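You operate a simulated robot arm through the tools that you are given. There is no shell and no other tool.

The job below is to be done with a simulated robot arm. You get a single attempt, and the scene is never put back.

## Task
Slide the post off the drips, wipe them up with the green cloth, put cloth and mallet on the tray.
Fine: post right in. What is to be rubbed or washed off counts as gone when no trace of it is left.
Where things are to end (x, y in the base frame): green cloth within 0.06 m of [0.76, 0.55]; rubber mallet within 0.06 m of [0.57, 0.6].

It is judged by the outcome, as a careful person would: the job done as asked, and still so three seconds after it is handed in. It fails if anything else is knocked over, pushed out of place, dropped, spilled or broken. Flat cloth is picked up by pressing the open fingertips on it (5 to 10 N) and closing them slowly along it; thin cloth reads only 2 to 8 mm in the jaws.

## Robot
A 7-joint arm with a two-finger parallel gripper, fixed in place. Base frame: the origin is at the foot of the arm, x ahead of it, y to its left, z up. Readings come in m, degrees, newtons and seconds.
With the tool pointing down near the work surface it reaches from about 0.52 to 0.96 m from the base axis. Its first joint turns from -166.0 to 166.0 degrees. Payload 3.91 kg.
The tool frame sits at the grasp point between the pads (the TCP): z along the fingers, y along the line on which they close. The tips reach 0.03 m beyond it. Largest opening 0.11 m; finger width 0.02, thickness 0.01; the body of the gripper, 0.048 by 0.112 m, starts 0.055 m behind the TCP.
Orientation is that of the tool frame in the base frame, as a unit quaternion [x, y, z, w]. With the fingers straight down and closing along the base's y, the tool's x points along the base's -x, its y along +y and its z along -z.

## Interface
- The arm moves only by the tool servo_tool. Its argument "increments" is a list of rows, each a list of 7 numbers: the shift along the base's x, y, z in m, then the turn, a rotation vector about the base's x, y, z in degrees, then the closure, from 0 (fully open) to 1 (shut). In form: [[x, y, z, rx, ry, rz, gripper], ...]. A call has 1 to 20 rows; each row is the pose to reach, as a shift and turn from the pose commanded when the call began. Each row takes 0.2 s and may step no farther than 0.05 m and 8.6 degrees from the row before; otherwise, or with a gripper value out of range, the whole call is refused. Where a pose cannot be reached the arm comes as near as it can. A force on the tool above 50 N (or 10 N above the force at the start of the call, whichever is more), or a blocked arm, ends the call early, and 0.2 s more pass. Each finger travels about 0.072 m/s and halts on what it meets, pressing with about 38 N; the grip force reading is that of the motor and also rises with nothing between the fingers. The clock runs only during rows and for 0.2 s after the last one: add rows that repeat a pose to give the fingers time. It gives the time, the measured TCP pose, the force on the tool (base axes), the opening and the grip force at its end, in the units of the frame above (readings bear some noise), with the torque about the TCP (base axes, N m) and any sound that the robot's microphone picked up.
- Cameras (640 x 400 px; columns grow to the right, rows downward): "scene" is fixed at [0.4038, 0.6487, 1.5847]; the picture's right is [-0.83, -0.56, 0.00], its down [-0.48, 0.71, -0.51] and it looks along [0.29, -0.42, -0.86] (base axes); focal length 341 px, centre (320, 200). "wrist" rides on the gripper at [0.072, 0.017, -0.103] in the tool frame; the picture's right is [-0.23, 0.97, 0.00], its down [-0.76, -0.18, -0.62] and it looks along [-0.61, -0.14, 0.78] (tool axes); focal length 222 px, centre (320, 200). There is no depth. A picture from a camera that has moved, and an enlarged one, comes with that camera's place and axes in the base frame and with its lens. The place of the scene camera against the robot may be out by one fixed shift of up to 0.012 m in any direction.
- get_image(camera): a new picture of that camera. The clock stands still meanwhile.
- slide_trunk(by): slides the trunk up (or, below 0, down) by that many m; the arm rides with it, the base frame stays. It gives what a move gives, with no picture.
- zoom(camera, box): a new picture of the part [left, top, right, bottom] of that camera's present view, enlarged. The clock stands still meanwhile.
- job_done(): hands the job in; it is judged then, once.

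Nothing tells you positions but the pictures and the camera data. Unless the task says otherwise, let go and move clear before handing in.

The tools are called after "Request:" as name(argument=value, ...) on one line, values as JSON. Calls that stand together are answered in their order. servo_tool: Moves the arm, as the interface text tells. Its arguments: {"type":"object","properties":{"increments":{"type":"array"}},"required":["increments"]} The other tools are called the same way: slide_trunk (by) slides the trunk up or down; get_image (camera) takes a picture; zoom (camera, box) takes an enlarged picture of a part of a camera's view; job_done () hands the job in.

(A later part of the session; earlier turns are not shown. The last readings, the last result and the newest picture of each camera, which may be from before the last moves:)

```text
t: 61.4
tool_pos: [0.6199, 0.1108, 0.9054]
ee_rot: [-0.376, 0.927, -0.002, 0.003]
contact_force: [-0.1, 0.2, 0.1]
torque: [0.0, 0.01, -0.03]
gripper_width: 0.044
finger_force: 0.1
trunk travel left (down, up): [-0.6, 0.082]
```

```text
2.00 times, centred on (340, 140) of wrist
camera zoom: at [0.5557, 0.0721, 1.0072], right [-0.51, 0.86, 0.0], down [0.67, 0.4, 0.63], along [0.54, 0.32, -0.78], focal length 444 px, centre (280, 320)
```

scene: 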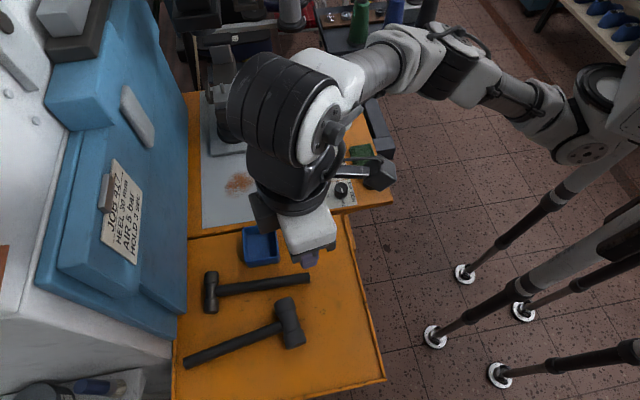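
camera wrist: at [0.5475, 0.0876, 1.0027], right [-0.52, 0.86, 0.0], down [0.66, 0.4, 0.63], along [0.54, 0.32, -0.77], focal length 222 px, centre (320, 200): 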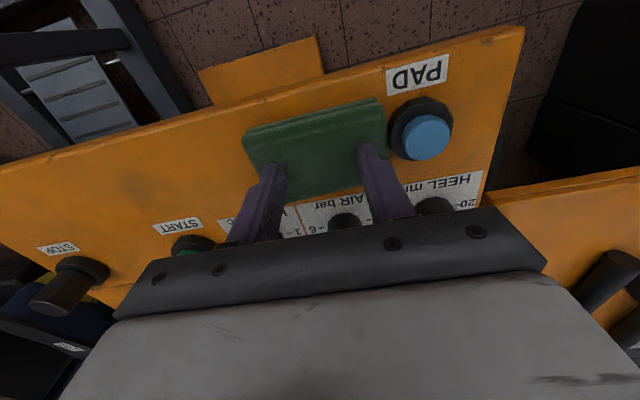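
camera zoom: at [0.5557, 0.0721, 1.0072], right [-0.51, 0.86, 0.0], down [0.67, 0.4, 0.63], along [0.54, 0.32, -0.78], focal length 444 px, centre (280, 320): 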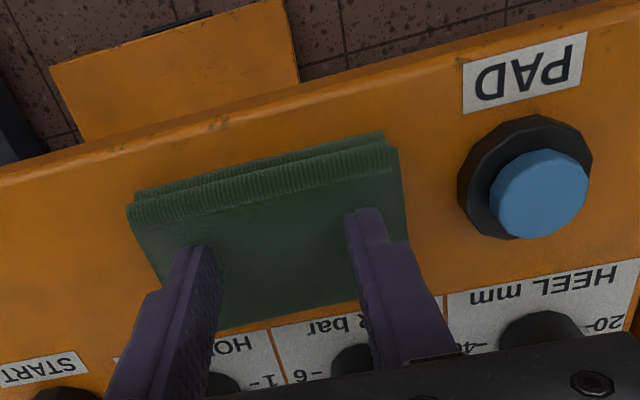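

Request:
servo_tool(increments=[[0, 0, -0.003, 0, 0, 0, 0.6], [0, 0, -0.005, 0, 0, 0, 0.6], [0, 0, -0.005, 0, 0, 0, 0.6]])

```text
t: 62.2
tool_pos: [0.6202, 0.1112, 0.9013]
ee_rot: [-0.375, 0.927, -0.001, 0.005]
contact_force: [2.0, 2.9, 9.4]
torque: [0.2, 0.06, -0.05]
gripper_width: 0.044
finger_force: 0.0
trunk travel left (down, up): [-0.6, 0.082]
```

Pressing at 9.4 N; now close slowly.

Request:
servo_tool(increments=[[0, 0, 0, 0, 0, 0, 0.62], [0, 0, 0, 0, 0, 0, 0.64], [0, 0, 0, 0, 0, 0, 0.66], [0, 0, 0, 0, 0, 0, 0.68], [0, 0, 0, 0, 0, 0, 0.7], [0, 0, 0, 0, 0, 0, 0.72], [0, 0, 0, 0, 0, 0, 0.74], [0, 0, 0, 0, 0, 0, 0.76]])

Request:
zoom(camera="wrist", box=[200, 40, 480, 240])

```text
t: 64.0
tool_pos: [0.619, 0.1101, 0.9008]
ee_rot: [-0.375, 0.927, -0.001, 0.004]
contact_force: [-4.0, 2.9, 14.0]
torque: [0.18, 0.24, 0.05]
gripper_width: 0.0299
finger_force: 3.6
trunk travel left (down, up): [-0.6, 0.082]
```

```text
2.00 times, centred on (340, 140) of wrist
camera zoom: at [0.5553, 0.0718, 1.0033], right [-0.51, 0.86, 0.0], down [0.67, 0.4, 0.63], along [0.54, 0.32, -0.78], focal length 444 px, centre (280, 320)
```

zoom: 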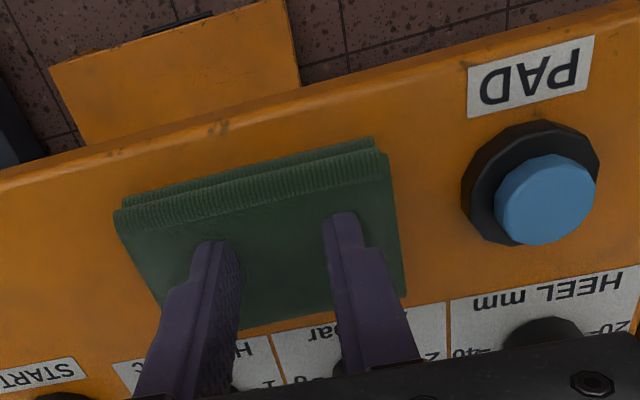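

The pad behaves as a stiff folded block (≈6×9×2 cm) and the tips slide on it. I'll instead straddle it across its 6 cm width: lift, open, turn to yaw -45°.

Request:
servo_tool(increments=[[0, 0, 0.01, 0, 0, 0, 0.74], [0, 0, 0.04, 0, 0, 0, 0.5], [0, 0, 0.07, 0, 0, -8, 0.3], [0, 0, 0.09, 0, 0, -16, 0.2], [0, 0, 0.09, 0, 0, -24, 0.2], [0, 0, 0.09, 0, 0, -32, 0.2], [0, 0, 0.09, 0, 0, -40, 0.2], [0, 0, 0.09, 0, 0, -48, 0.2], [0, 0, 0.09, 0, 0, -56, 0.2], [0, 0, 0.09, 0, 0, -64, 0.2], [0, 0, 0.09, 0, 0, -72, 0.2], [0, 0, 0.09, 0, 0, -80, 0.2], [0, 0, 0.09, 0, 0, -88.5, 0.2], [0, 0, 0.09, 0, 0, -88.5, 0.2]])

Request:
get_image(camera="wrist")

Request:
zoom(camera="scene", box=[310, 120, 410, 220])

```text
t: 67.0
tool_pos: [0.6189, 0.1119, 0.9914]
ee_rot: [0.379, 0.925, -0.003, 0.001]
contact_force: [0.7, 0.1, -0.2]
torque: [-0.03, 0.04, 0.0]
gripper_width: 0.0882
finger_force: 0.0
trunk travel left (down, up): [-0.6, 0.082]
```

```text
taken
camera wrist: at [0.5799, 0.1757, 1.0923], right [0.84, 0.53, 0.0], down [0.42, -0.66, 0.63], along [0.33, -0.53, -0.78], focal length 222 px, centre (320, 200)
```

wrist: 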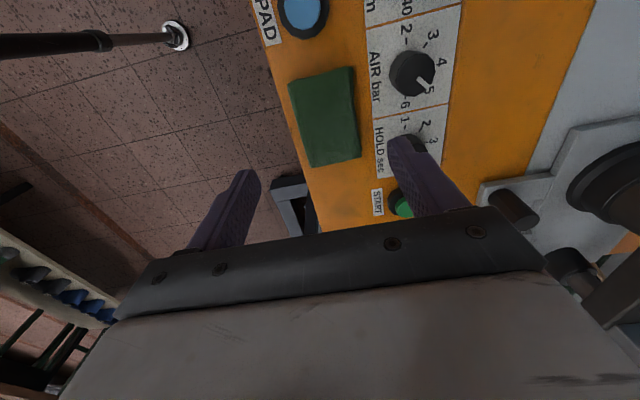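

```text
4.00 times, centred on (360, 170) of scene
camera zoom: at [0.4038, 0.6487, 1.5847], right [-0.83, -0.56, 0.0], down [-0.48, 0.71, -0.51], along [0.29, -0.42, -0.86], focal length 1363 px, centre (160, 320)
```

zoom: 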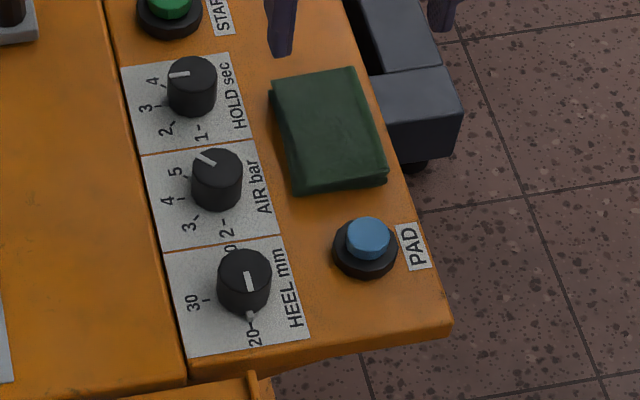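

The pad's centre is about (0.626, 0.114), aligned at -47°. I'll descend with the jaws astride it, tips a few mm above the panel.

Request:
servo_tool(increments=[[0.006, 0.002, -0.03, 0, 0, -2.5, 0.2], [0.006, 0.002, -0.065, 0, 0, -2.5, 0.2], [0.006, 0.002, -0.085, 0, 0, -2.5, 0.2], [0.006, 0.002, -0.095, 0, 0, -2.5, 0.2], [0.006, 0.002, -0.103, 0, 0, -2.5, 0.2], [0.006, 0.002, -0.103, 0, 0, -2.5, 0.2]])

Request:
get_image(camera="wrist")

Request:
zoom(camera="scene", box=[310, 120, 410, 220])

```text
t: 68.4
tool_pos: [0.6231, 0.1128, 0.8871]
ee_rot: [0.398, 0.917, -0.003, 0.002]
contact_force: [-0.1, 0.5, -0.4]
torque: [0.02, 0.0, -0.02]
gripper_width: 0.088
finger_force: 0.1
trunk travel left (down, up): [-0.6, 0.082]
```

```text
taken
camera wrist: at [0.5879, 0.1792, 0.9886], right [0.87, 0.5, 0.0], down [0.39, -0.67, 0.63], along [0.31, -0.55, -0.78], focal length 222 px, centre (320, 200)
```

wrist: 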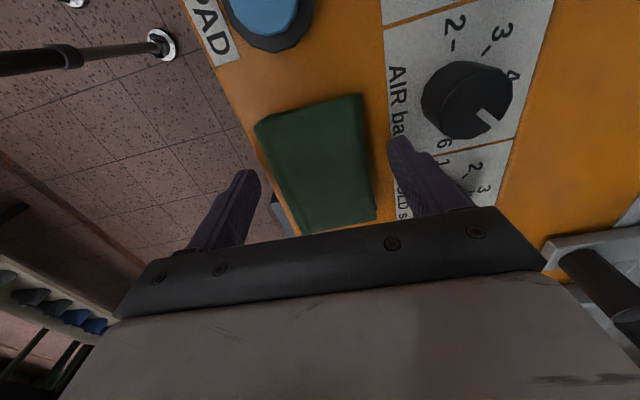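

```text
4.00 times, centred on (360, 170) of scene
camera zoom: at [0.4038, 0.6487, 1.5847], right [-0.83, -0.56, 0.0], down [-0.48, 0.71, -0.51], along [0.29, -0.42, -0.86], focal length 1363 px, centre (160, 320)
```

zoom: 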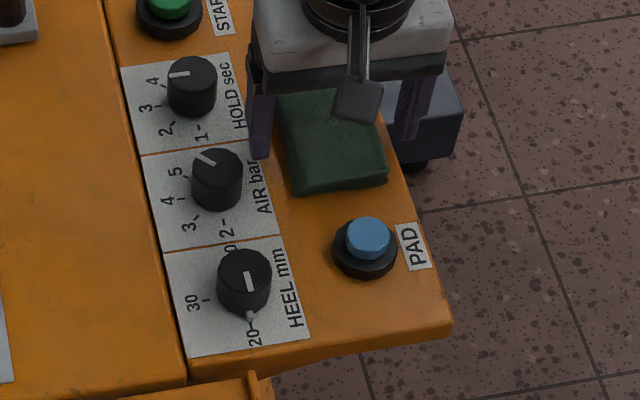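

Straddling well, clear of the dials. Closing.

Request:
servo_tool(increments=[[0, 0, 0, 0, 0, 0, 0.28], [0, 0, 0, 0, 0, 0, 0.34], [0, 0, 0, 0, 0, 0, 0.4], [0, 0, 0, 0, 0, 0, 0.45], [0, 0, 0, 0, 0, 0, 0.5], [0, 0, 0, 0, 0, 0, 0.55], [0, 0, 0, 0, 0, 0, 0.55]])

Request:
get_image(camera="wrist")

Request:
zoom(camera="scene", box=[310, 120, 410, 220])

```text
t: 70.0
tool_pos: [0.6252, 0.1135, 0.8868]
ee_rot: [0.398, 0.917, -0.003, 0.002]
contact_force: [0.2, -0.1, 1.0]
torque: [0.03, 0.02, 0.0]
gripper_width: 0.0611
finger_force: 38.0
trunk travel left (down, up): [-0.6, 0.082]
```

```text
taken
camera wrist: at [0.5879, 0.1791, 0.9888], right [0.87, 0.5, 0.0], down [0.39, -0.67, 0.63], along [0.31, -0.55, -0.78], focal length 222 px, centre (320, 200)
```

wrist: 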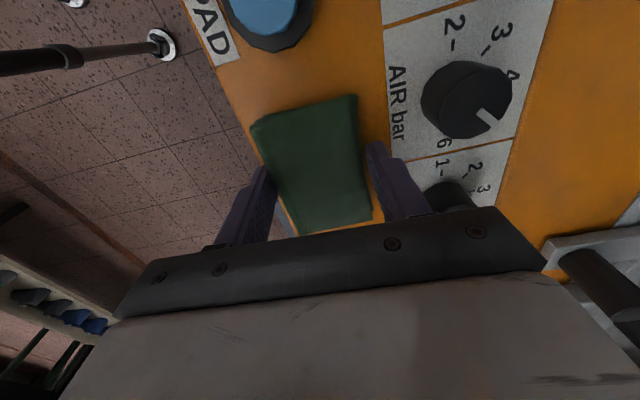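

```text
4.00 times, centred on (360, 170) of scene
camera zoom: at [0.4038, 0.6487, 1.5847], right [-0.83, -0.56, 0.0], down [-0.48, 0.71, -0.51], along [0.29, -0.42, -0.86], focal length 1363 px, centre (160, 320)
```

zoom: 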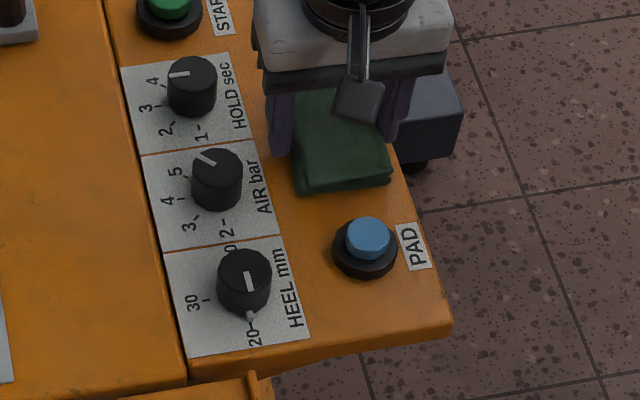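

It's a firm pad, gripped at 61 mm with 38 N. Lifting.

Request:
servo_tool(increments=[[0, 0, 0.005, 0, 0, 0, 0.6], [0, 0, 0.02, 0, 0, 0, 0.6], [0, 0, 0.06, 0, 0, 0, 0.6], [0, 0, 0.1, 0, 0, 0, 0.6], [0, 0, 0.12, 0, 0, 0, 0.6], [0, 0, 0.12, 0, 0, 0, 0.6]])

Request:
get_image(camera="wrist")

Request:
get_image(camera="scene")

```text
t: 71.4
tool_pos: [0.6266, 0.1116, 1.0047]
ee_rot: [0.398, 0.917, -0.004, 0.002]
contact_force: [0.9, -0.4, -0.7]
torque: [-0.03, -0.01, 0.01]
gripper_width: 0.0611
finger_force: 38.0
trunk travel left (down, up): [-0.6, 0.082]
```

```text
taken
camera wrist: at [0.5886, 0.1774, 1.1076], right [0.87, 0.5, 0.0], down [0.39, -0.67, 0.63], along [0.31, -0.55, -0.78], focal length 222 px, centre (320, 200)
```

wrist: 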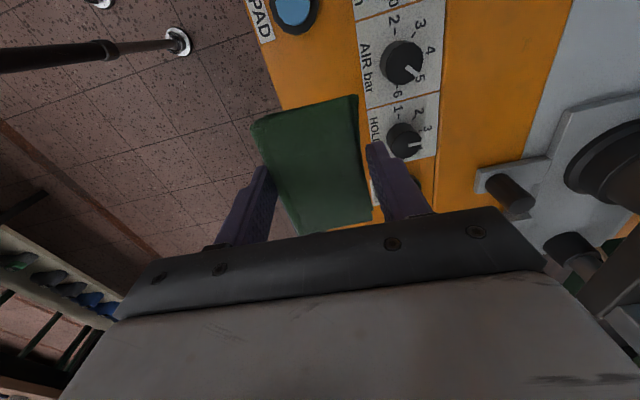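

```text
taken
```

scene: 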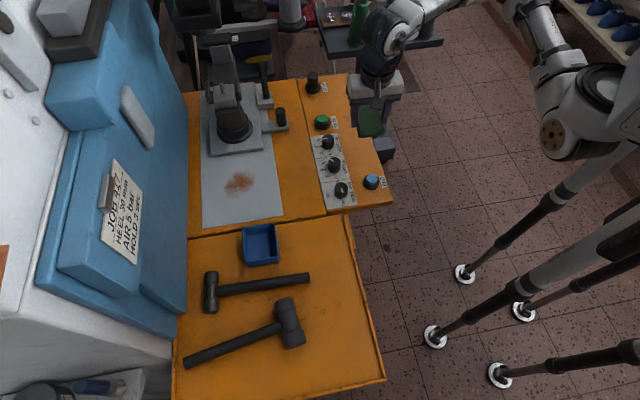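

The cloth is held firmly. Now I'll carry it over the panel to above the drips at about (0.845, 0.365), turning to yaw 0 for reach.

Request:
servo_tool(increments=[[0.02, 0.03, 0.01, 0, 0, 6, 0.6], [0.04, 0.06, 0.01, 0, 0, 12, 0.6], [0.065, 0.09, 0.01, 0, 0, 18, 0.6], [0.09, 0.12, 0.01, 0, 0, 24, 0.6], [0.115, 0.15, 0, 0, 0, 30, 0.6], [0.14, 0.185, 0, 0, 0, 36, 0.6], [0.165, 0.22, -0.01, 0, 0, 42, 0.6], [0.185, 0.25, -0.02, 0, 0, 47, 0.6], [0.185, 0.25, -0.02, 0, 0, 47, 0.6]])

Request:
get_image(camera="wrist")

Request:
get_image(camera="scene")

```text
t: 73.4
tool_pos: [0.8079, 0.3635, 0.9883]
ee_rot: [-0.002, 1.0, -0.002, 0.003]
contact_force: [0.6, -0.1, -0.4]
torque: [0.02, 0.0, 0.0]
gripper_width: 0.0608
finger_force: 38.2
trunk travel left (down, up): [-0.6, 0.082]
```

```text
taken
camera wrist: at [0.735, 0.381, 1.0905], right [0.22, 0.97, 0.0], down [0.76, -0.17, 0.63], along [0.61, -0.14, -0.78], focal length 222 px, centre (320, 200)
```

wrist: 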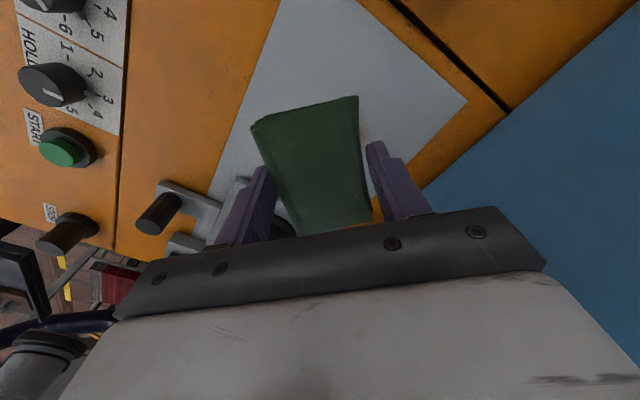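

```text
taken
```

scene: 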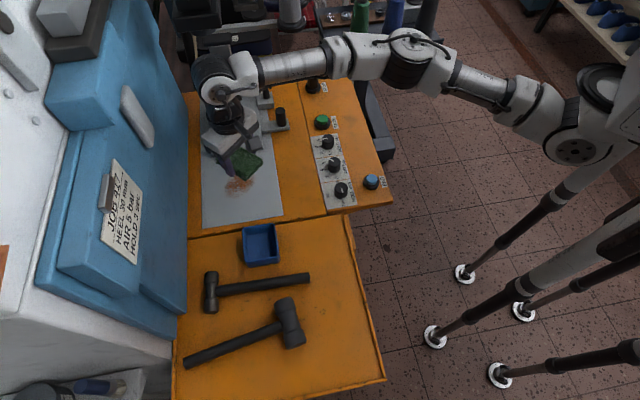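

Reach is fine here. Moving to hover just above the drips.

Request:
servo_tool(increments=[[0.02, 0, -0.03, 0, 0, 0, 0.6], [0.037, 0.002, -0.06, 0, 0, 0, 0.6], [0.037, 0.002, -0.08, 0, 0, 0, 0.6], [0.037, 0.002, -0.08, 0, 0, 0, 0.6]])

Request:
get_image(camera="wrist")

Request:
zoom(camera="scene", box=[180, 100, 300, 240])

```text
t: 74.4
tool_pos: [0.8481, 0.3639, 0.9081]
ee_rot: [0.0, 1.0, -0.001, 0.003]
contact_force: [0.3, -0.2, 0.4]
torque: [-0.01, -0.01, 0.01]
gripper_width: 0.0608
finger_force: 38.2
trunk travel left (down, up): [-0.6, 0.082]
```

```text
taken
camera wrist: at [0.7754, 0.3814, 1.0105], right [0.23, 0.97, 0.0], down [0.76, -0.17, 0.63], along [0.61, -0.14, -0.78], focal length 222 px, centre (320, 200)
```

wrist: 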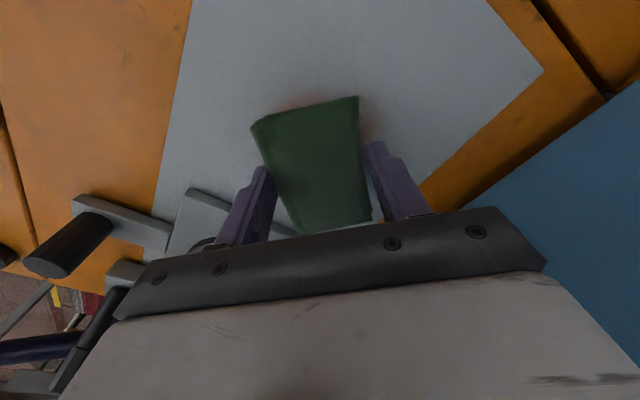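

```text
2.86 times, centred on (240, 170) of scene
camera zoom: at [0.4038, 0.6487, 1.5847], right [-0.83, -0.56, 0.0], down [-0.48, 0.71, -0.51], along [0.29, -0.42, -0.86], focal length 974 px, centre (549, 286)
```

zoom: 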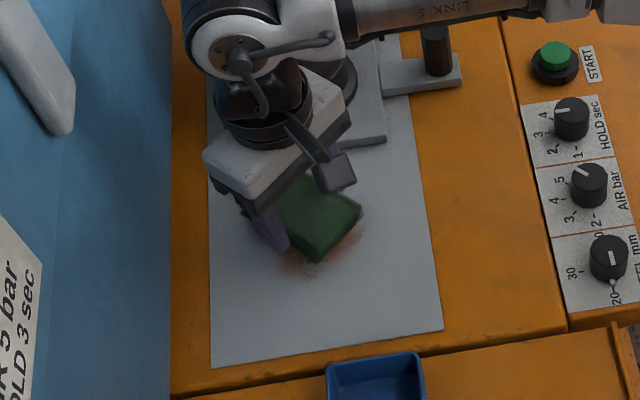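

The pad is over the stain with ~3 cm clearance to the carriage. Lowering to contact.

Request:
servo_tool(increments=[[0, 0, -0.006, 0, 0, 0, 0.6], [0, 0, -0.01, 0, 0, 0, 0.6], [0, 0, -0.01, 0, 0, 0, 0.6]])

```text
t: 75.2
tool_pos: [0.8476, 0.3651, 0.8973]
ee_rot: [-0.001, 1.0, -0.001, 0.003]
contact_force: [-0.3, 0.2, -0.2]
torque: [0.02, 0.04, 0.02]
gripper_width: 0.0607
finger_force: 38.1
trunk travel left (down, up): [-0.6, 0.082]
```

Request:
servo_tool(increments=[[0, 0, -0.003, 0, 0, 0, 0.6], [0, 0, -0.006, 0, 0, 0, 0.6], [0, 0, -0.006, 0, 0, 0, 0.6]])

```text
t: 76.0
tool_pos: [0.8461, 0.3649, 0.8908]
ee_rot: [0.0, 1.0, -0.002, 0.004]
contact_force: [-0.1, 0.3, 0.4]
torque: [0.01, -0.01, 0.03]
gripper_width: 0.0607
finger_force: 37.6
trunk travel left (down, up): [-0.6, 0.082]
```

Request:
servo_tool(increments=[[0, 0, -0.002, 0, 0, 0, 0.6], [0, 0, -0.004, 0, 0, 0, 0.6], [0, 0, -0.004, 0, 0, 0, 0.6]])

```text
t: 76.8
tool_pos: [0.8485, 0.365, 0.8873]
ee_rot: [-0.001, 1.0, -0.001, 0.003]
contact_force: [0.0, -0.1, -0.7]
torque: [-0.01, 0.0, 0.01]
gripper_width: 0.0607
finger_force: 37.7
trunk travel left (down, up): [-0.6, 0.082]
```

Request:
servo_tool(increments=[[0, 0, -0.002, 0, 0, 0, 0.6], [0, 0, -0.003, 0, 0, 0, 0.6], [0, 0, -0.003, 0, 0, 0, 0.6]])

Request:
zoom(camera="wrist", box=[200, 60, 480, 240])

Request:
zoom(camera="scene", box=[200, 120, 280, 220])

```text
t: 77.6
tool_pos: [0.8488, 0.3654, 0.8862]
ee_rot: [0.0, 1.0, -0.002, 0.005]
contact_force: [3.9, -0.7, 11.2]
torque: [0.06, 0.05, 0.0]
gripper_width: 0.0608
finger_force: 37.9
trunk travel left (down, up): [-0.6, 0.082]
```

```text
2.22 times, centred on (340, 150) of wrist
camera zoom: at [0.775, 0.3829, 0.9887], right [0.23, 0.97, 0.0], down [0.76, -0.18, 0.63], along [0.61, -0.14, -0.78], focal length 494 px, centre (276, 311)
```

zoom: 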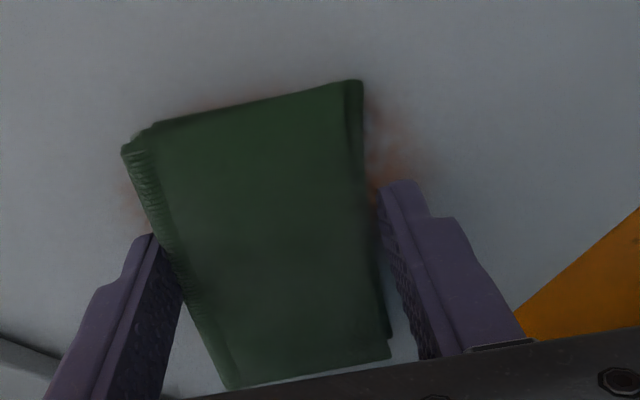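

```text
4.00 times, centred on (240, 170) of scene
camera zoom: at [0.4038, 0.6487, 1.5847], right [-0.83, -0.56, 0.0], down [-0.48, 0.71, -0.51], along [0.29, -0.42, -0.86], focal length 1363 px, centre (640, 320)
```

zoom: 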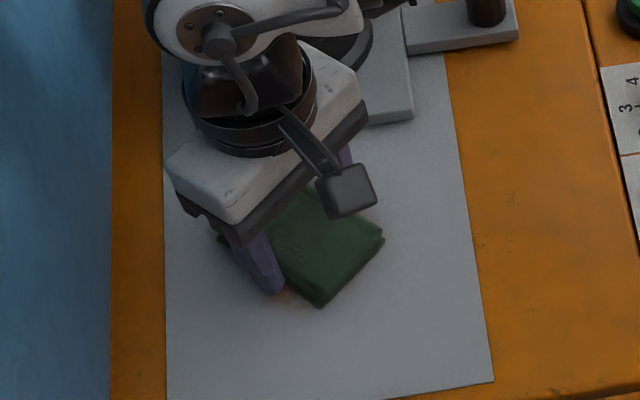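

Contact at ~11 N with the cloth on the stain. Rubbing in strokes, keeping off the carriage.

Request:
servo_tool(increments=[[0, 0.015, 0, 0, 0, 0, 0.6], [0, 0.03, 0, 0, 0, 0, 0.6], [0, 0.045, 0, 0, 0, 0, 0.6], [-0.015, 0.045, 0, 0, 0, 0, 0.6], [-0.015, 0.03, 0, 0, 0, 0, 0.6], [-0.015, 0.015, 0, 0, 0, 0, 0.6], [-0.015, 0, 0, 0, 0, 0, 0.6], [-0.015, -0.015, 0, 0, 0, 0, 0.6], [-0.015, -0.03, 0, 0, 0, 0, 0.6], [-0.03, -0.03, 0, 0, 0, 0, 0.6], [-0.03, -0.015, 0, 0, 0, 0, 0.6], [-0.03, 0, 0, 0, 0, 0, 0.6], [-0.03, 0.015, 0, 0, 0, 0, 0.6], [-0.03, 0.03, 0, 0, 0, 0, 0.6], [0, 0.03, 0, 0, 0, 0, 0.6], [0.015, 0.03, 0, 0, 0, 0, 0.6], [0.015, 0.015, 0, 0, 0, 0, 0.6], [0.015, 0, 0, 0, 0, 0, 0.6], [0, 0, 0, 0, 0, 0, 0.6], [0, 0, 0, 0, 0, 0, 0.6]])

Request:
zoom(camera="wrist", box=[200, 60, 480, 240])

Request:
zoom(camera="scene", box=[200, 120, 280, 220])

```text
t: 81.8
tool_pos: [0.8474, 0.3597, 0.8861]
ee_rot: [0.002, 1.0, -0.003, 0.006]
contact_force: [11.0, -5.3, 25.5]
torque: [0.05, -0.36, -0.17]
gripper_width: 0.0605
finger_force: 37.9
out of reach, approached as far as the arm can: row 3, 16, 17
trunk travel left (down, up): [-0.6, 0.082]
```

```text
2.22 times, centred on (340, 150) of wrist
camera zoom: at [0.7744, 0.3779, 0.9879], right [0.23, 0.97, 0.0], down [0.75, -0.18, 0.63], along [0.62, -0.15, -0.77], focal length 494 px, centre (276, 311)
```

zoom: 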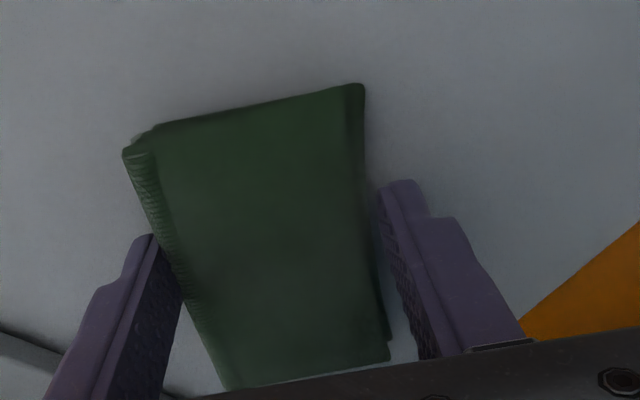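

```text
4.00 times, centred on (240, 170) of scene
camera zoom: at [0.4038, 0.6487, 1.5847], right [-0.83, -0.56, 0.0], down [-0.48, 0.71, -0.51], along [0.29, -0.42, -0.86], focal length 1363 px, centre (640, 320)
```

zoom: 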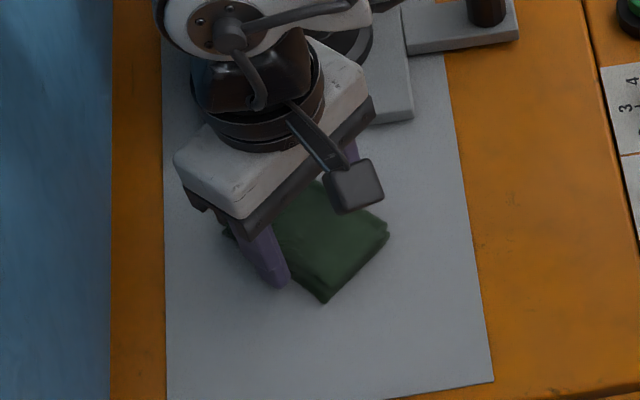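

The stain around the cloth has gone. I'll lift and back away to check what remains underneath.

Request:
servo_tool(increments=[[0, 0, 0.01, 0, 0, 0, 0.6], [-0.01, 0, 0.04, 0, 0, 0, 0.6], [-0.04, -0.01, 0.07, 0, 0, 0, 0.6], [-0.08, -0.02, 0.09, 0, 0, 0, 0.6], [-0.12, -0.03, 0.1, 0, 0, 0, 0.6], [-0.16, -0.04, 0.1, 0, 0, 0, 0.6], [-0.2, -0.05, 0.1, 0, 0, 0, 0.6], [-0.2, -0.05, 0.1, 0, 0, 0, 0.6]])

Request:
zoom(camera="scene", box=[190, 110, 290, 240])

Request:
get_image(camera="wrist")

```text
t: 83.6
tool_pos: [0.6455, 0.3152, 0.9822]
ee_rot: [0.0, 1.0, -0.002, 0.003]
contact_force: [-0.1, -0.3, -0.5]
torque: [0.01, -0.02, 0.02]
gripper_width: 0.0607
finger_force: 38.1
trunk travel left (down, up): [-0.6, 0.082]
```

```text
3.08 times, centred on (240, 175) of scene
camera zoom: at [0.4038, 0.6487, 1.5847], right [-0.83, -0.56, 0.0], down [-0.48, 0.71, -0.51], along [0.29, -0.42, -0.86], focal length 1049 px, centre (566, 277)
```

zoom: 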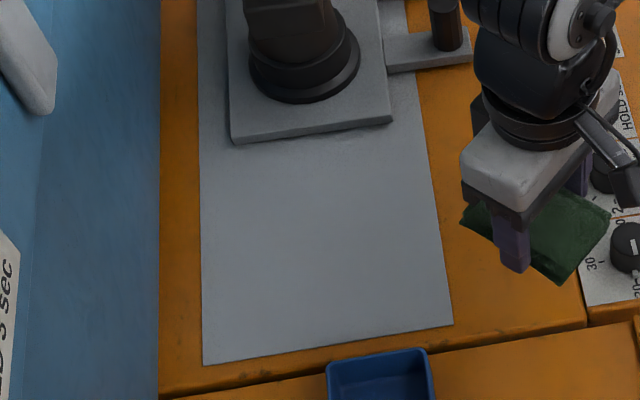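

```text
taken
camera wrist: at [0.5719, 0.3334, 1.0844], right [0.23, 0.97, 0.0], down [0.76, -0.17, 0.63], along [0.61, -0.14, -0.78], focal length 222 px, centre (320, 200)
```

wrist: 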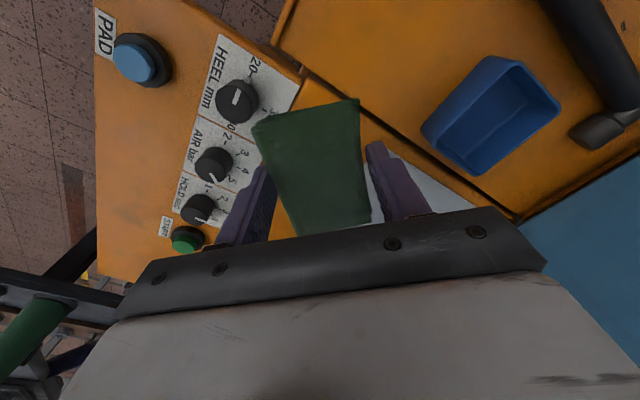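

Request:
zoom(camera="scene", box=[212, 150, 272, 210])

Request:
zoom(camera="scene", box=[180, 60, 300, 180])

Request:
zoom(camera="scene", box=[170, 210, 330, 340])

```text
6.67 times, centred on (242, 180) of scene
camera zoom: at [0.4038, 0.6487, 1.5847], right [-0.83, -0.56, 0.0], down [-0.48, 0.71, -0.51], along [0.29, -0.42, -0.86], focal length 2272 px, centre (840, 333)
```

zoom: 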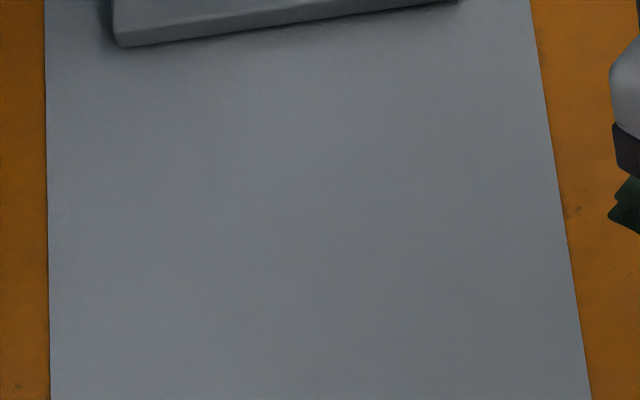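

```text
3.33 times, centred on (240, 120) of scene
camera zoom: at [0.4038, 0.6487, 1.5847], right [-0.83, -0.56, 0.0], down [-0.48, 0.71, -0.51], along [0.29, -0.42, -0.86], focal length 1136 px, centre (587, 467)
```

zoom: 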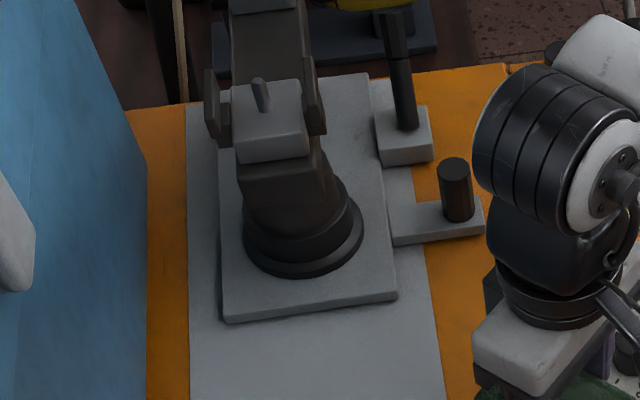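

```text
3.08 times, centred on (250, 275) of scene
camera zoom: at [0.4038, 0.6487, 1.5847], right [-0.83, -0.56, 0.0], down [-0.48, 0.71, -0.51], along [0.29, -0.42, -0.86], focal length 1049 px, centre (535, -31)
```

zoom: 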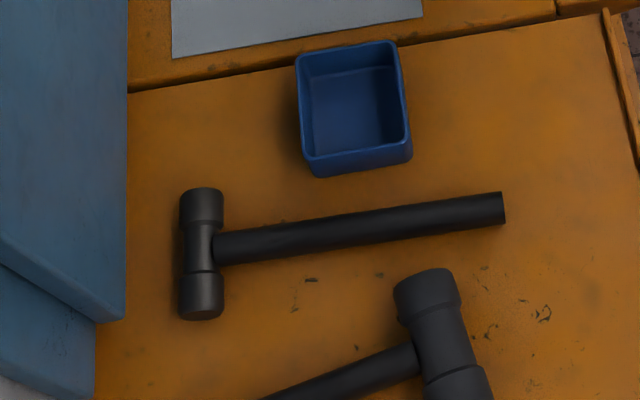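

No trace of the drips remains and the post is still at its stop. Now for the tray: the free patch between bin, hammer head and wall fits the pad with its long side toward the wall; I'll go above about (0.754, 0.528) at yaw 45° and check reach and clearances.

Request:
servo_tool(increments=[[0.0, 0.04, 0.01, 0, 0, 7.5, 0.6], [0.01, 0.08, 0.01, 0, 0, 15, 0.6], [0.03, 0.12, 0.01, 0, 0, 22.5, 0.6], [0.055, 0.155, 0.01, 0, 0, 30, 0.6], [0.08, 0.185, 0.01, 0, 0, 37.5, 0.6], [0.1, 0.21, 0.01, 0, 0, 44.5, 0.6], [0.1, 0.21, 0.01, 0, 0, 44.5, 0.6]])

Request:
get_image(camera="wrist")

Request:
get_image(camera="scene")

```text
t: 85.2
tool_pos: [0.7362, 0.517, 0.9909]
ee_rot: [-0.38, 0.925, -0.001, 0.004]
contact_force: [0.2, 0.4, -0.5]
torque: [0.0, -0.01, 0.0]
gripper_width: 0.0607
finger_force: 38.0
out of reach, approached as far as the arm can: row 6, 7
trunk travel left (down, up): [-0.6, 0.082]
```

```text
taken
camera wrist: at [0.6719, 0.4786, 1.0929], right [-0.52, 0.85, 0.0], down [0.66, 0.41, 0.63], along [0.54, 0.33, -0.78], focal length 222 px, centre (320, 200)
```

wrist: 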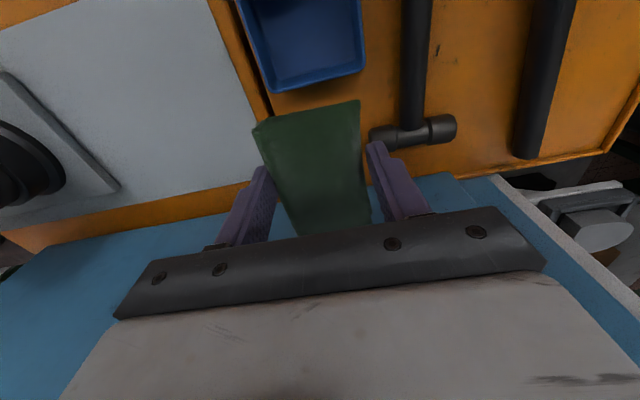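

```text
taken
```

scene: 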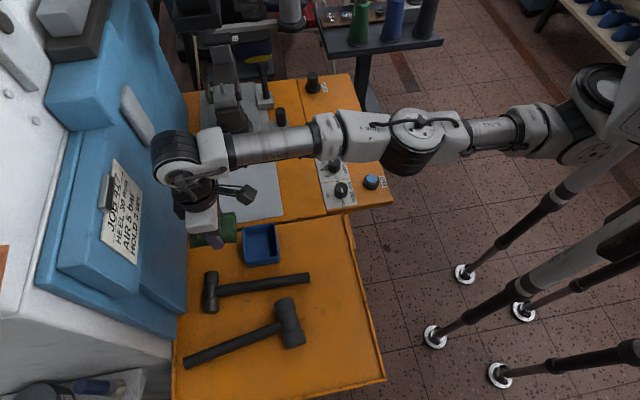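

The arm is a little short at this height (0.736, 0.517). Raising the trunk should bring the shoulder in better position as I lower; doing that.

Request:
slide_trunk(by=0.08)

Request:
servo_tool(increments=[[0, 0, -0.03, 0, 0, 0, 0.6], [0.003, 0.002, -0.07, 0, 0, 0, 0.6], [0.006, 0.004, -0.1, 0, 0, 0, 0.6], [0.01, 0.006, -0.12, 0, 0, 0, 0.6], [0.013, 0.008, -0.12, 0, 0, 0, 0.6], [0.013, 0.008, -0.12, 0, 0, 0, 0.6]])

Request:
get_image(camera="wrist")

Request:
get_image(camera="scene")

```text
t: 86.4
tool_pos: [0.7366, 0.5159, 1.0712]
ee_rot: [-0.378, 0.926, 0.0, 0.004]
contact_force: [0.5, -0.7, -2.3]
torque: [-0.05, 0.01, -0.01]
gripper_width: 0.0607
finger_force: 38.2
trunk travel left (down, up): [-0.68, 0.002]
```

```text
t: 87.8
tool_pos: [0.7437, 0.5215, 0.9522]
ee_rot: [-0.38, 0.925, 0.0, 0.004]
contact_force: [1.9, 0.3, 0.9]
torque: [0.0, -0.02, -0.01]
gripper_width: 0.0608
finger_force: 38.9
out of reach, approached as far as the arm can: row 5, 6
trunk travel left (down, up): [-0.68, 0.002]
```

```text
taken
camera wrist: at [0.6805, 0.4821, 1.0541], right [-0.52, 0.85, 0.0], down [0.66, 0.41, 0.63], along [0.54, 0.33, -0.78], focal length 222 px, centre (320, 200)
```

wrist: 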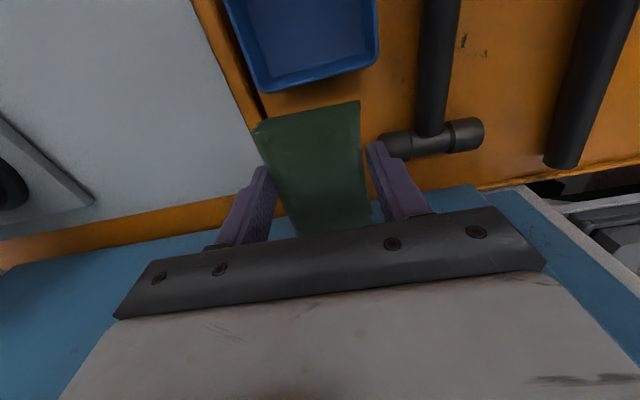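

```text
taken
```

scene: 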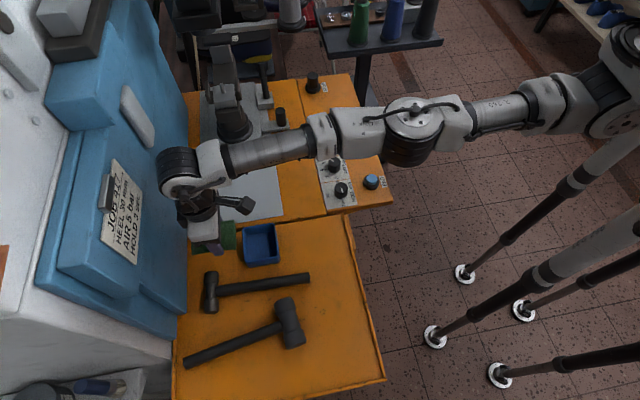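

Request:
servo_tool(increments=[[0.003, 0.002, -0.01, 0, 0, 0, 0.6], [0.008, 0.006, -0.02, 0, 0, 0, 0.6], [0.01, 0.007, -0.025, 0, 0, 0, 0.6], [0.01, 0.007, -0.025, 0, 0, 0, 0.6]])

Request:
zoom(camera="wrist", box=[180, 0, 500, 240])

Request:
zoom(camera="scene", box=[170, 180, 300, 310])

```text
t: 88.8
tool_pos: [0.7454, 0.519, 0.9254]
ee_rot: [-0.379, 0.925, 0.0, 0.004]
contact_force: [-0.7, -0.3, -0.3]
torque: [0.04, -0.02, 0.02]
gripper_width: 0.0608
finger_force: 38.5
out of reach, approached as far as the arm can: row 1, 2, 3, 4
trunk travel left (down, up): [-0.68, 0.002]
```

```text
1.67 times, centred on (340, 120) of wrist
camera zoom: at [0.6812, 0.4801, 1.0274], right [-0.52, 0.85, 0.0], down [0.66, 0.41, 0.63], along [0.54, 0.33, -0.78], focal length 370 px, centre (287, 333)
```

zoom: 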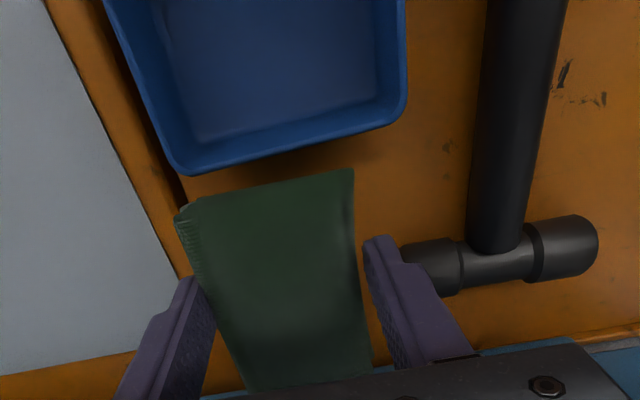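

```text
3.08 times, centred on (235, 245) of scene
camera zoom: at [0.4038, 0.6487, 1.5847], right [-0.83, -0.56, 0.0], down [-0.48, 0.71, -0.51], along [0.29, -0.42, -0.86], focal length 1049 px, centre (582, 62)
```

zoom: 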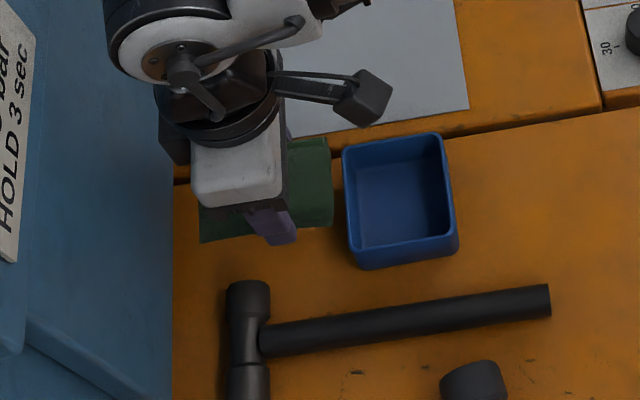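

Clearances to hammer and seam look good; I'd like ~6–8 mm more away from the bin. Testing whether a slightly different yaw gives the reach.

Request:
servo_tool(increments=[[0.004, 0.004, 0, 0, 0, -5, 0.6], [0.012, 0.012, 0, 0, 0, -10, 0.6], [0.012, 0.012, 0, 0, 0, -10, 0.6]])

```text
t: 89.6
tool_pos: [0.7451, 0.5151, 0.9263]
ee_rot: [-0.297, 0.955, 0.0, 0.004]
contact_force: [-0.5, 0.0, -0.8]
torque: [-0.01, 0.01, -0.01]
gripper_width: 0.0608
finger_force: 38.1
out of reach, approached as far as the arm can: row 1, 2, 3
trunk travel left (down, up): [-0.68, 0.002]
```

Reach barely changes with yaw. A small outward tilt (4°) of the hand gives the extra ~1 cm; I'll go back to yaw 45° and tilt.

Request:
servo_tool(increments=[[0, 0, 0.01, 1.4, -1.4, 5, 0.6], [0.002, 0.004, 0.01, 2.8, -2.8, 10, 0.6], [0.007, 0.011, 0.01, 2.8, -2.8, 10, 0.6], [0.007, 0.011, 0.01, 2.8, -2.8, 10, 0.6]])

Request:
zoom(camera="wrist", box=[180, 0, 500, 240])

```text
t: 90.6
tool_pos: [0.7509, 0.5279, 0.9361]
ee_rot: [-0.379, 0.925, 0.015, 0.035]
contact_force: [-0.2, 1.0, -0.9]
torque: [0.02, 0.02, -0.05]
gripper_width: 0.0605
finger_force: 38.1
trunk travel left (down, up): [-0.68, 0.002]
```

```text
1.67 times, centred on (340, 120) of wrist
camera zoom: at [0.6819, 0.4842, 1.0327], right [-0.52, 0.85, 0.02], down [0.63, 0.37, 0.68], along [0.57, 0.37, -0.73], focal length 370 px, centre (287, 333)
```

zoom: 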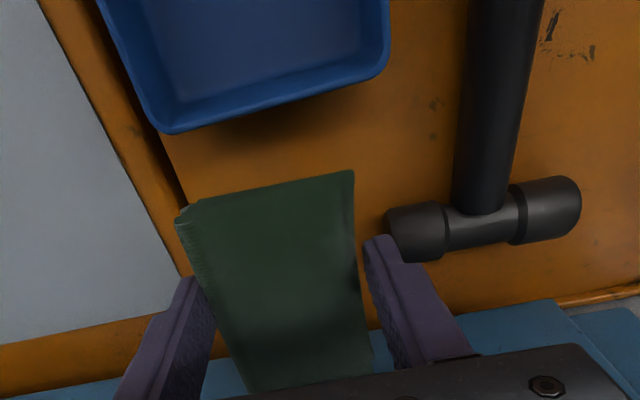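

Reached with ~14 mm gap to the bin and ~9 mm finger gap to the hammer. Lowering onto the tray.

Request:
servo_tool(increments=[[0.002, -0.003, -0.015, 0, 0, 0, 0.6], [0.002, -0.003, -0.03, 0, 0, 0, 0.6], [0.002, -0.003, -0.04, 0, 0, 0, 0.6], [0.002, -0.003, -0.04, 0, 0, 0, 0.6]])

Request:
zoom(camera="wrist", box=[180, 0, 500, 240])

Request:
zoom(camera="scene", box=[170, 180, 300, 310])

```text
t: 91.6
tool_pos: [0.7506, 0.5233, 0.8948]
ee_rot: [-0.379, 0.925, 0.014, 0.034]
contact_force: [0.0, 0.2, 0.8]
torque: [0.01, 0.01, 0.0]
gripper_width: 0.0605
finger_force: 38.0
trunk travel left (down, up): [-0.68, 0.002]
```

```text
1.67 times, centred on (340, 120) of wrist
camera zoom: at [0.6823, 0.48, 0.9911], right [-0.52, 0.85, 0.02], down [0.63, 0.37, 0.68], along [0.57, 0.37, -0.73], focal length 370 px, centre (287, 333)
```

zoom: 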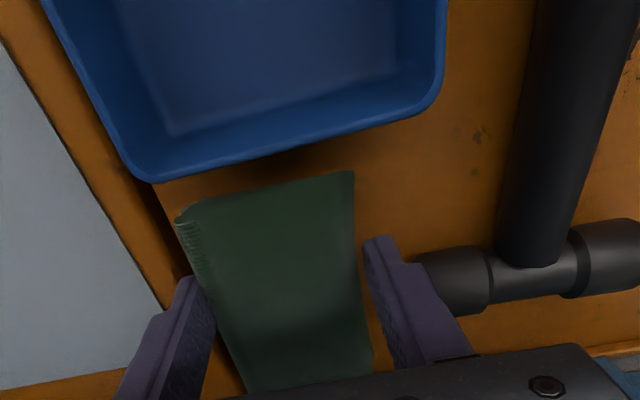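

```text
3.08 times, centred on (235, 245) of scene
camera zoom: at [0.4038, 0.6487, 1.5847], right [-0.83, -0.56, 0.0], down [-0.48, 0.71, -0.51], along [0.29, -0.42, -0.86], focal length 1049 px, centre (582, 62)
```

zoom: 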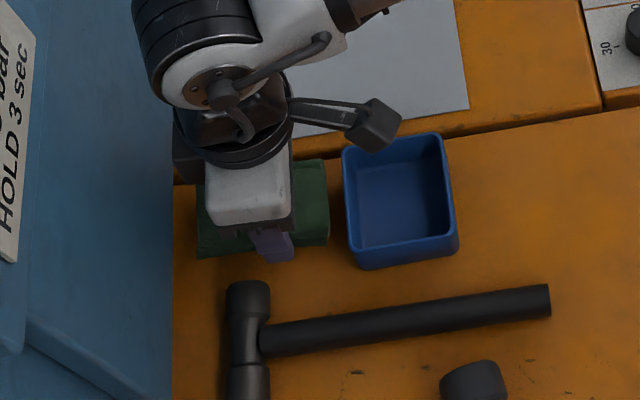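

Request:
servo_tool(increments=[[0, 0, -0.002, 0, 0, 0, 0.6], [0, 0, -0.004, 0, 0, 0, 0.6], [0, 0, -0.004, 0, 0, 0, 0.6]])

```text
t: 92.4
tool_pos: [0.7514, 0.5242, 0.8897]
ee_rot: [-0.379, 0.925, 0.015, 0.035]
contact_force: [-0.1, 0.6, -1.3]
torque: [-0.01, 0.01, -0.04]
gripper_width: 0.0607
finger_force: 37.9
trunk travel left (down, up): [-0.68, 0.002]
```

Request:
servo_tool(increments=[[0, 0, -0.002, 0, 0, 0, 0.6], [0, 0, -0.003, 0, 0, 0, 0.6], [0, 0, -0.003, 0, 0, 0, 0.6]])

```text
t: 93.2
tool_pos: [0.752, 0.5248, 0.8875]
ee_rot: [-0.378, 0.925, 0.015, 0.035]
contact_force: [-0.3, -0.5, -0.7]
torque: [-0.04, -0.02, 0.02]
gripper_width: 0.0607
finger_force: 38.0
trunk travel left (down, up): [-0.68, 0.002]
```

Request:
servo_tool(increments=[[0, 0, -0.002, 0, 0, 0, 0.6], [0, 0, -0.003, 0, 0, 0, 0.6], [0, 0, -0.003, 0, 0, 0, 0.6]])

```text
t: 94.0
tool_pos: [0.7505, 0.5259, 0.8845]
ee_rot: [-0.379, 0.925, 0.015, 0.034]
contact_force: [-0.6, -0.2, 0.4]
torque: [0.03, 0.0, 0.01]
gripper_width: 0.0607
finger_force: 37.7
trunk travel left (down, up): [-0.68, 0.002]
```

Request:
servo_tool(increments=[[0, -0.001, -0.0015, 0, 0, 0, 0.6], [0, -0.001, -0.003, 0, 0, 0, 0.6], [0, -0.001, -0.003, 0, 0, 0, 0.6]])

Request:
zoom(camera="scene", box=[170, 180, 300, 310])

Request:
zoom(camera="wrist", box=[180, 0, 500, 240])

```text
t: 94.8
tool_pos: [0.751, 0.5243, 0.8838]
ee_rot: [-0.379, 0.925, 0.017, 0.035]
contact_force: [0.8, 4.4, 12.2]
torque: [-0.25, 0.14, -0.04]
gripper_width: 0.0609
finger_force: 37.8
trunk travel left (down, up): [-0.68, 0.002]
```

```text
3.08 times, centred on (235, 245) of scene
camera zoom: at [0.4038, 0.6487, 1.5847], right [-0.83, -0.56, 0.0], down [-0.48, 0.71, -0.51], along [0.29, -0.42, -0.86], focal length 1049 px, centre (582, 62)
```

zoom: 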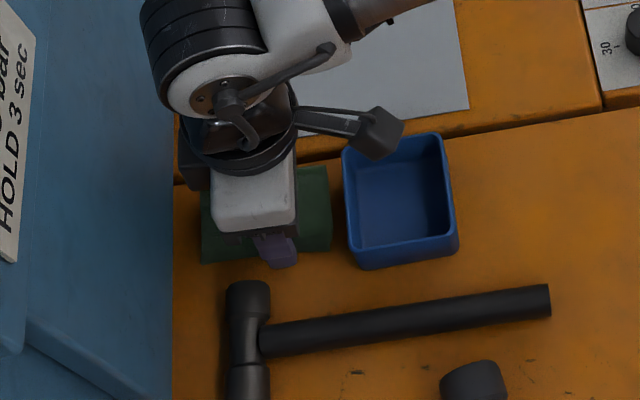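

```text
1.67 times, centred on (340, 120) of wrist
camera zoom: at [0.682, 0.4799, 0.9809], right [-0.52, 0.85, 0.02], down [0.63, 0.37, 0.68], along [0.57, 0.37, -0.73], focal length 370 px, centre (287, 333)
```

zoom: 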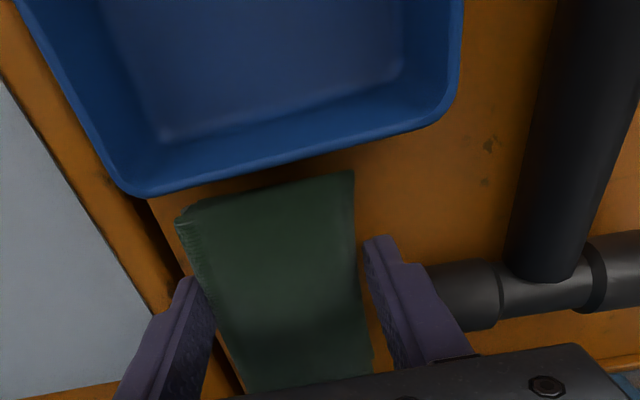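

The pad touches the tray (12 N). Opening just enough to release and lifting straight up.

Request:
servo_tool(increments=[[0, 0, 0.001, 0, 0, 0, 0.55], [0, 0, 0.001, 0, 0, 0, 0.42], [0, 0, 0.001, 0, 0, 0, 0.39], [0, 0, 0.001, 0, 0, 0, 0.38]])

Request:
zoom(camera="wrist", box=[180, 0, 500, 240])

```text
t: 95.8
tool_pos: [0.7511, 0.5235, 0.8821]
ee_rot: [-0.379, 0.924, 0.015, 0.034]
contact_force: [0.0, 0.1, -0.5]
torque: [0.0, 0.01, 0.03]
gripper_width: 0.0682
finger_force: 0.0
trunk travel left (down, up): [-0.68, 0.002]
```

```text
1.67 times, centred on (340, 120) of wrist
camera zoom: at [0.6826, 0.4798, 0.9794], right [-0.52, 0.85, 0.02], down [0.63, 0.37, 0.68], along [0.57, 0.37, -0.73], focal length 370 px, centre (287, 333)
```

zoom: 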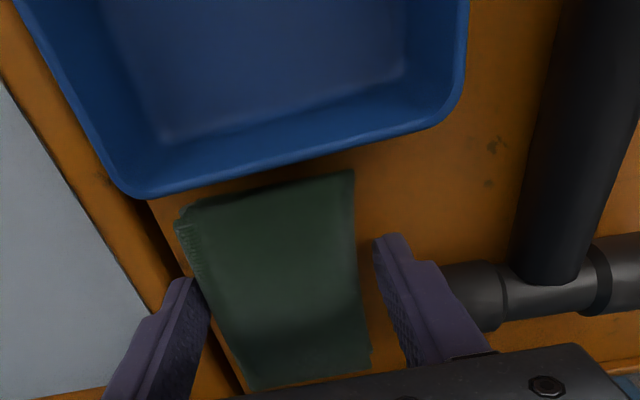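

Request:
servo_tool(increments=[[0, 0, 0.01, 0, 0, 0, 0.38], [0, 0, 0.025, 0, 0, 0, 0.38], [-0.002, -0.002, 0.06, 0, 0, 0, 0.38], [-0.015, -0.015, 0.095, 0, 0, 0, 0.38], [-0.03, -0.03, 0.115, 0, 0, 0, 0.38], [-0.06, -0.06, 0.12, -2.8, 2.8, 0, 0.38], [-0.09, -0.09, 0.12, -2.8, 2.8, 0, 0.38], [-0.12, -0.12, 0.13, -2.8, 2.8, 0, 0.38], [-0.15, -0.15, 0.13, -2.8, 2.8, 0, 0.38], [-0.15, -0.15, 0.13, -2.8, 2.8, 0, 0.38]])

Request:
get_image(camera="scene")

Request:
get_image(camera="wrist")

Request:
zoom(camera="scene", box=[170, 200, 330, 400])

```text
t: 98.0
tool_pos: [0.6028, 0.374, 1.0143]
ee_rot: [-0.379, 0.926, 0.001, 0.003]
contact_force: [0.9, -0.4, -0.5]
torque: [0.02, -0.02, -0.01]
gripper_width: 0.0682
finger_force: 0.0
trunk travel left (down, up): [-0.68, 0.002]
```

```text
taken
```

scene: 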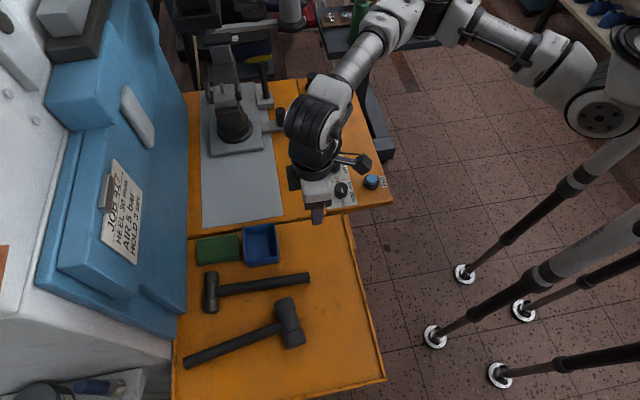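

```text
taken
camera wrist: at [0.539, 0.335, 1.1172], right [-0.52, 0.85, 0.0], down [0.67, 0.4, 0.63], along [0.53, 0.33, -0.78], focal length 222 px, centre (320, 200)
```

wrist: 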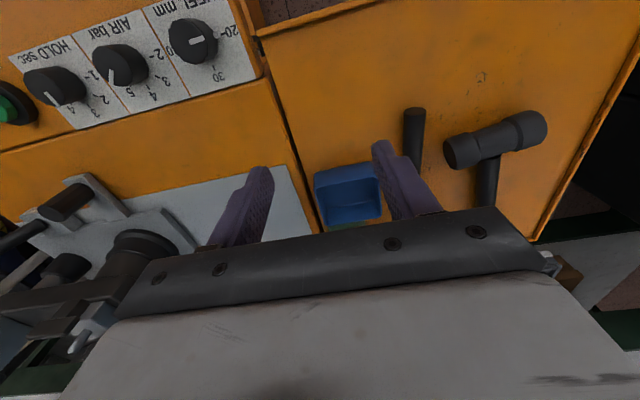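

```text
2.00 times, centred on (250, 300) of scene
camera zoom: at [0.4038, 0.6487, 1.5847], right [-0.83, -0.56, 0.0], down [-0.48, 0.71, -0.51], along [0.29, -0.42, -0.86], focal length 682 px, centre (460, 0)
```

zoom: 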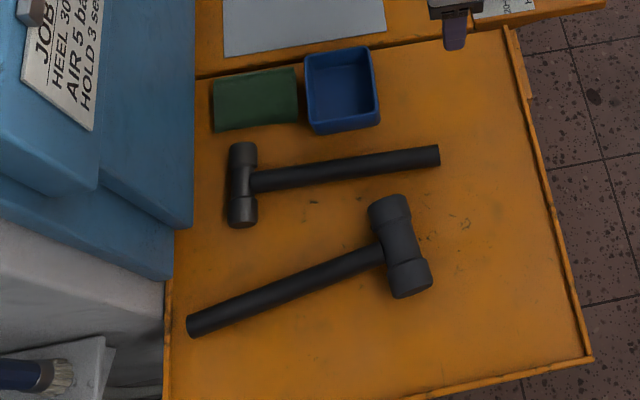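

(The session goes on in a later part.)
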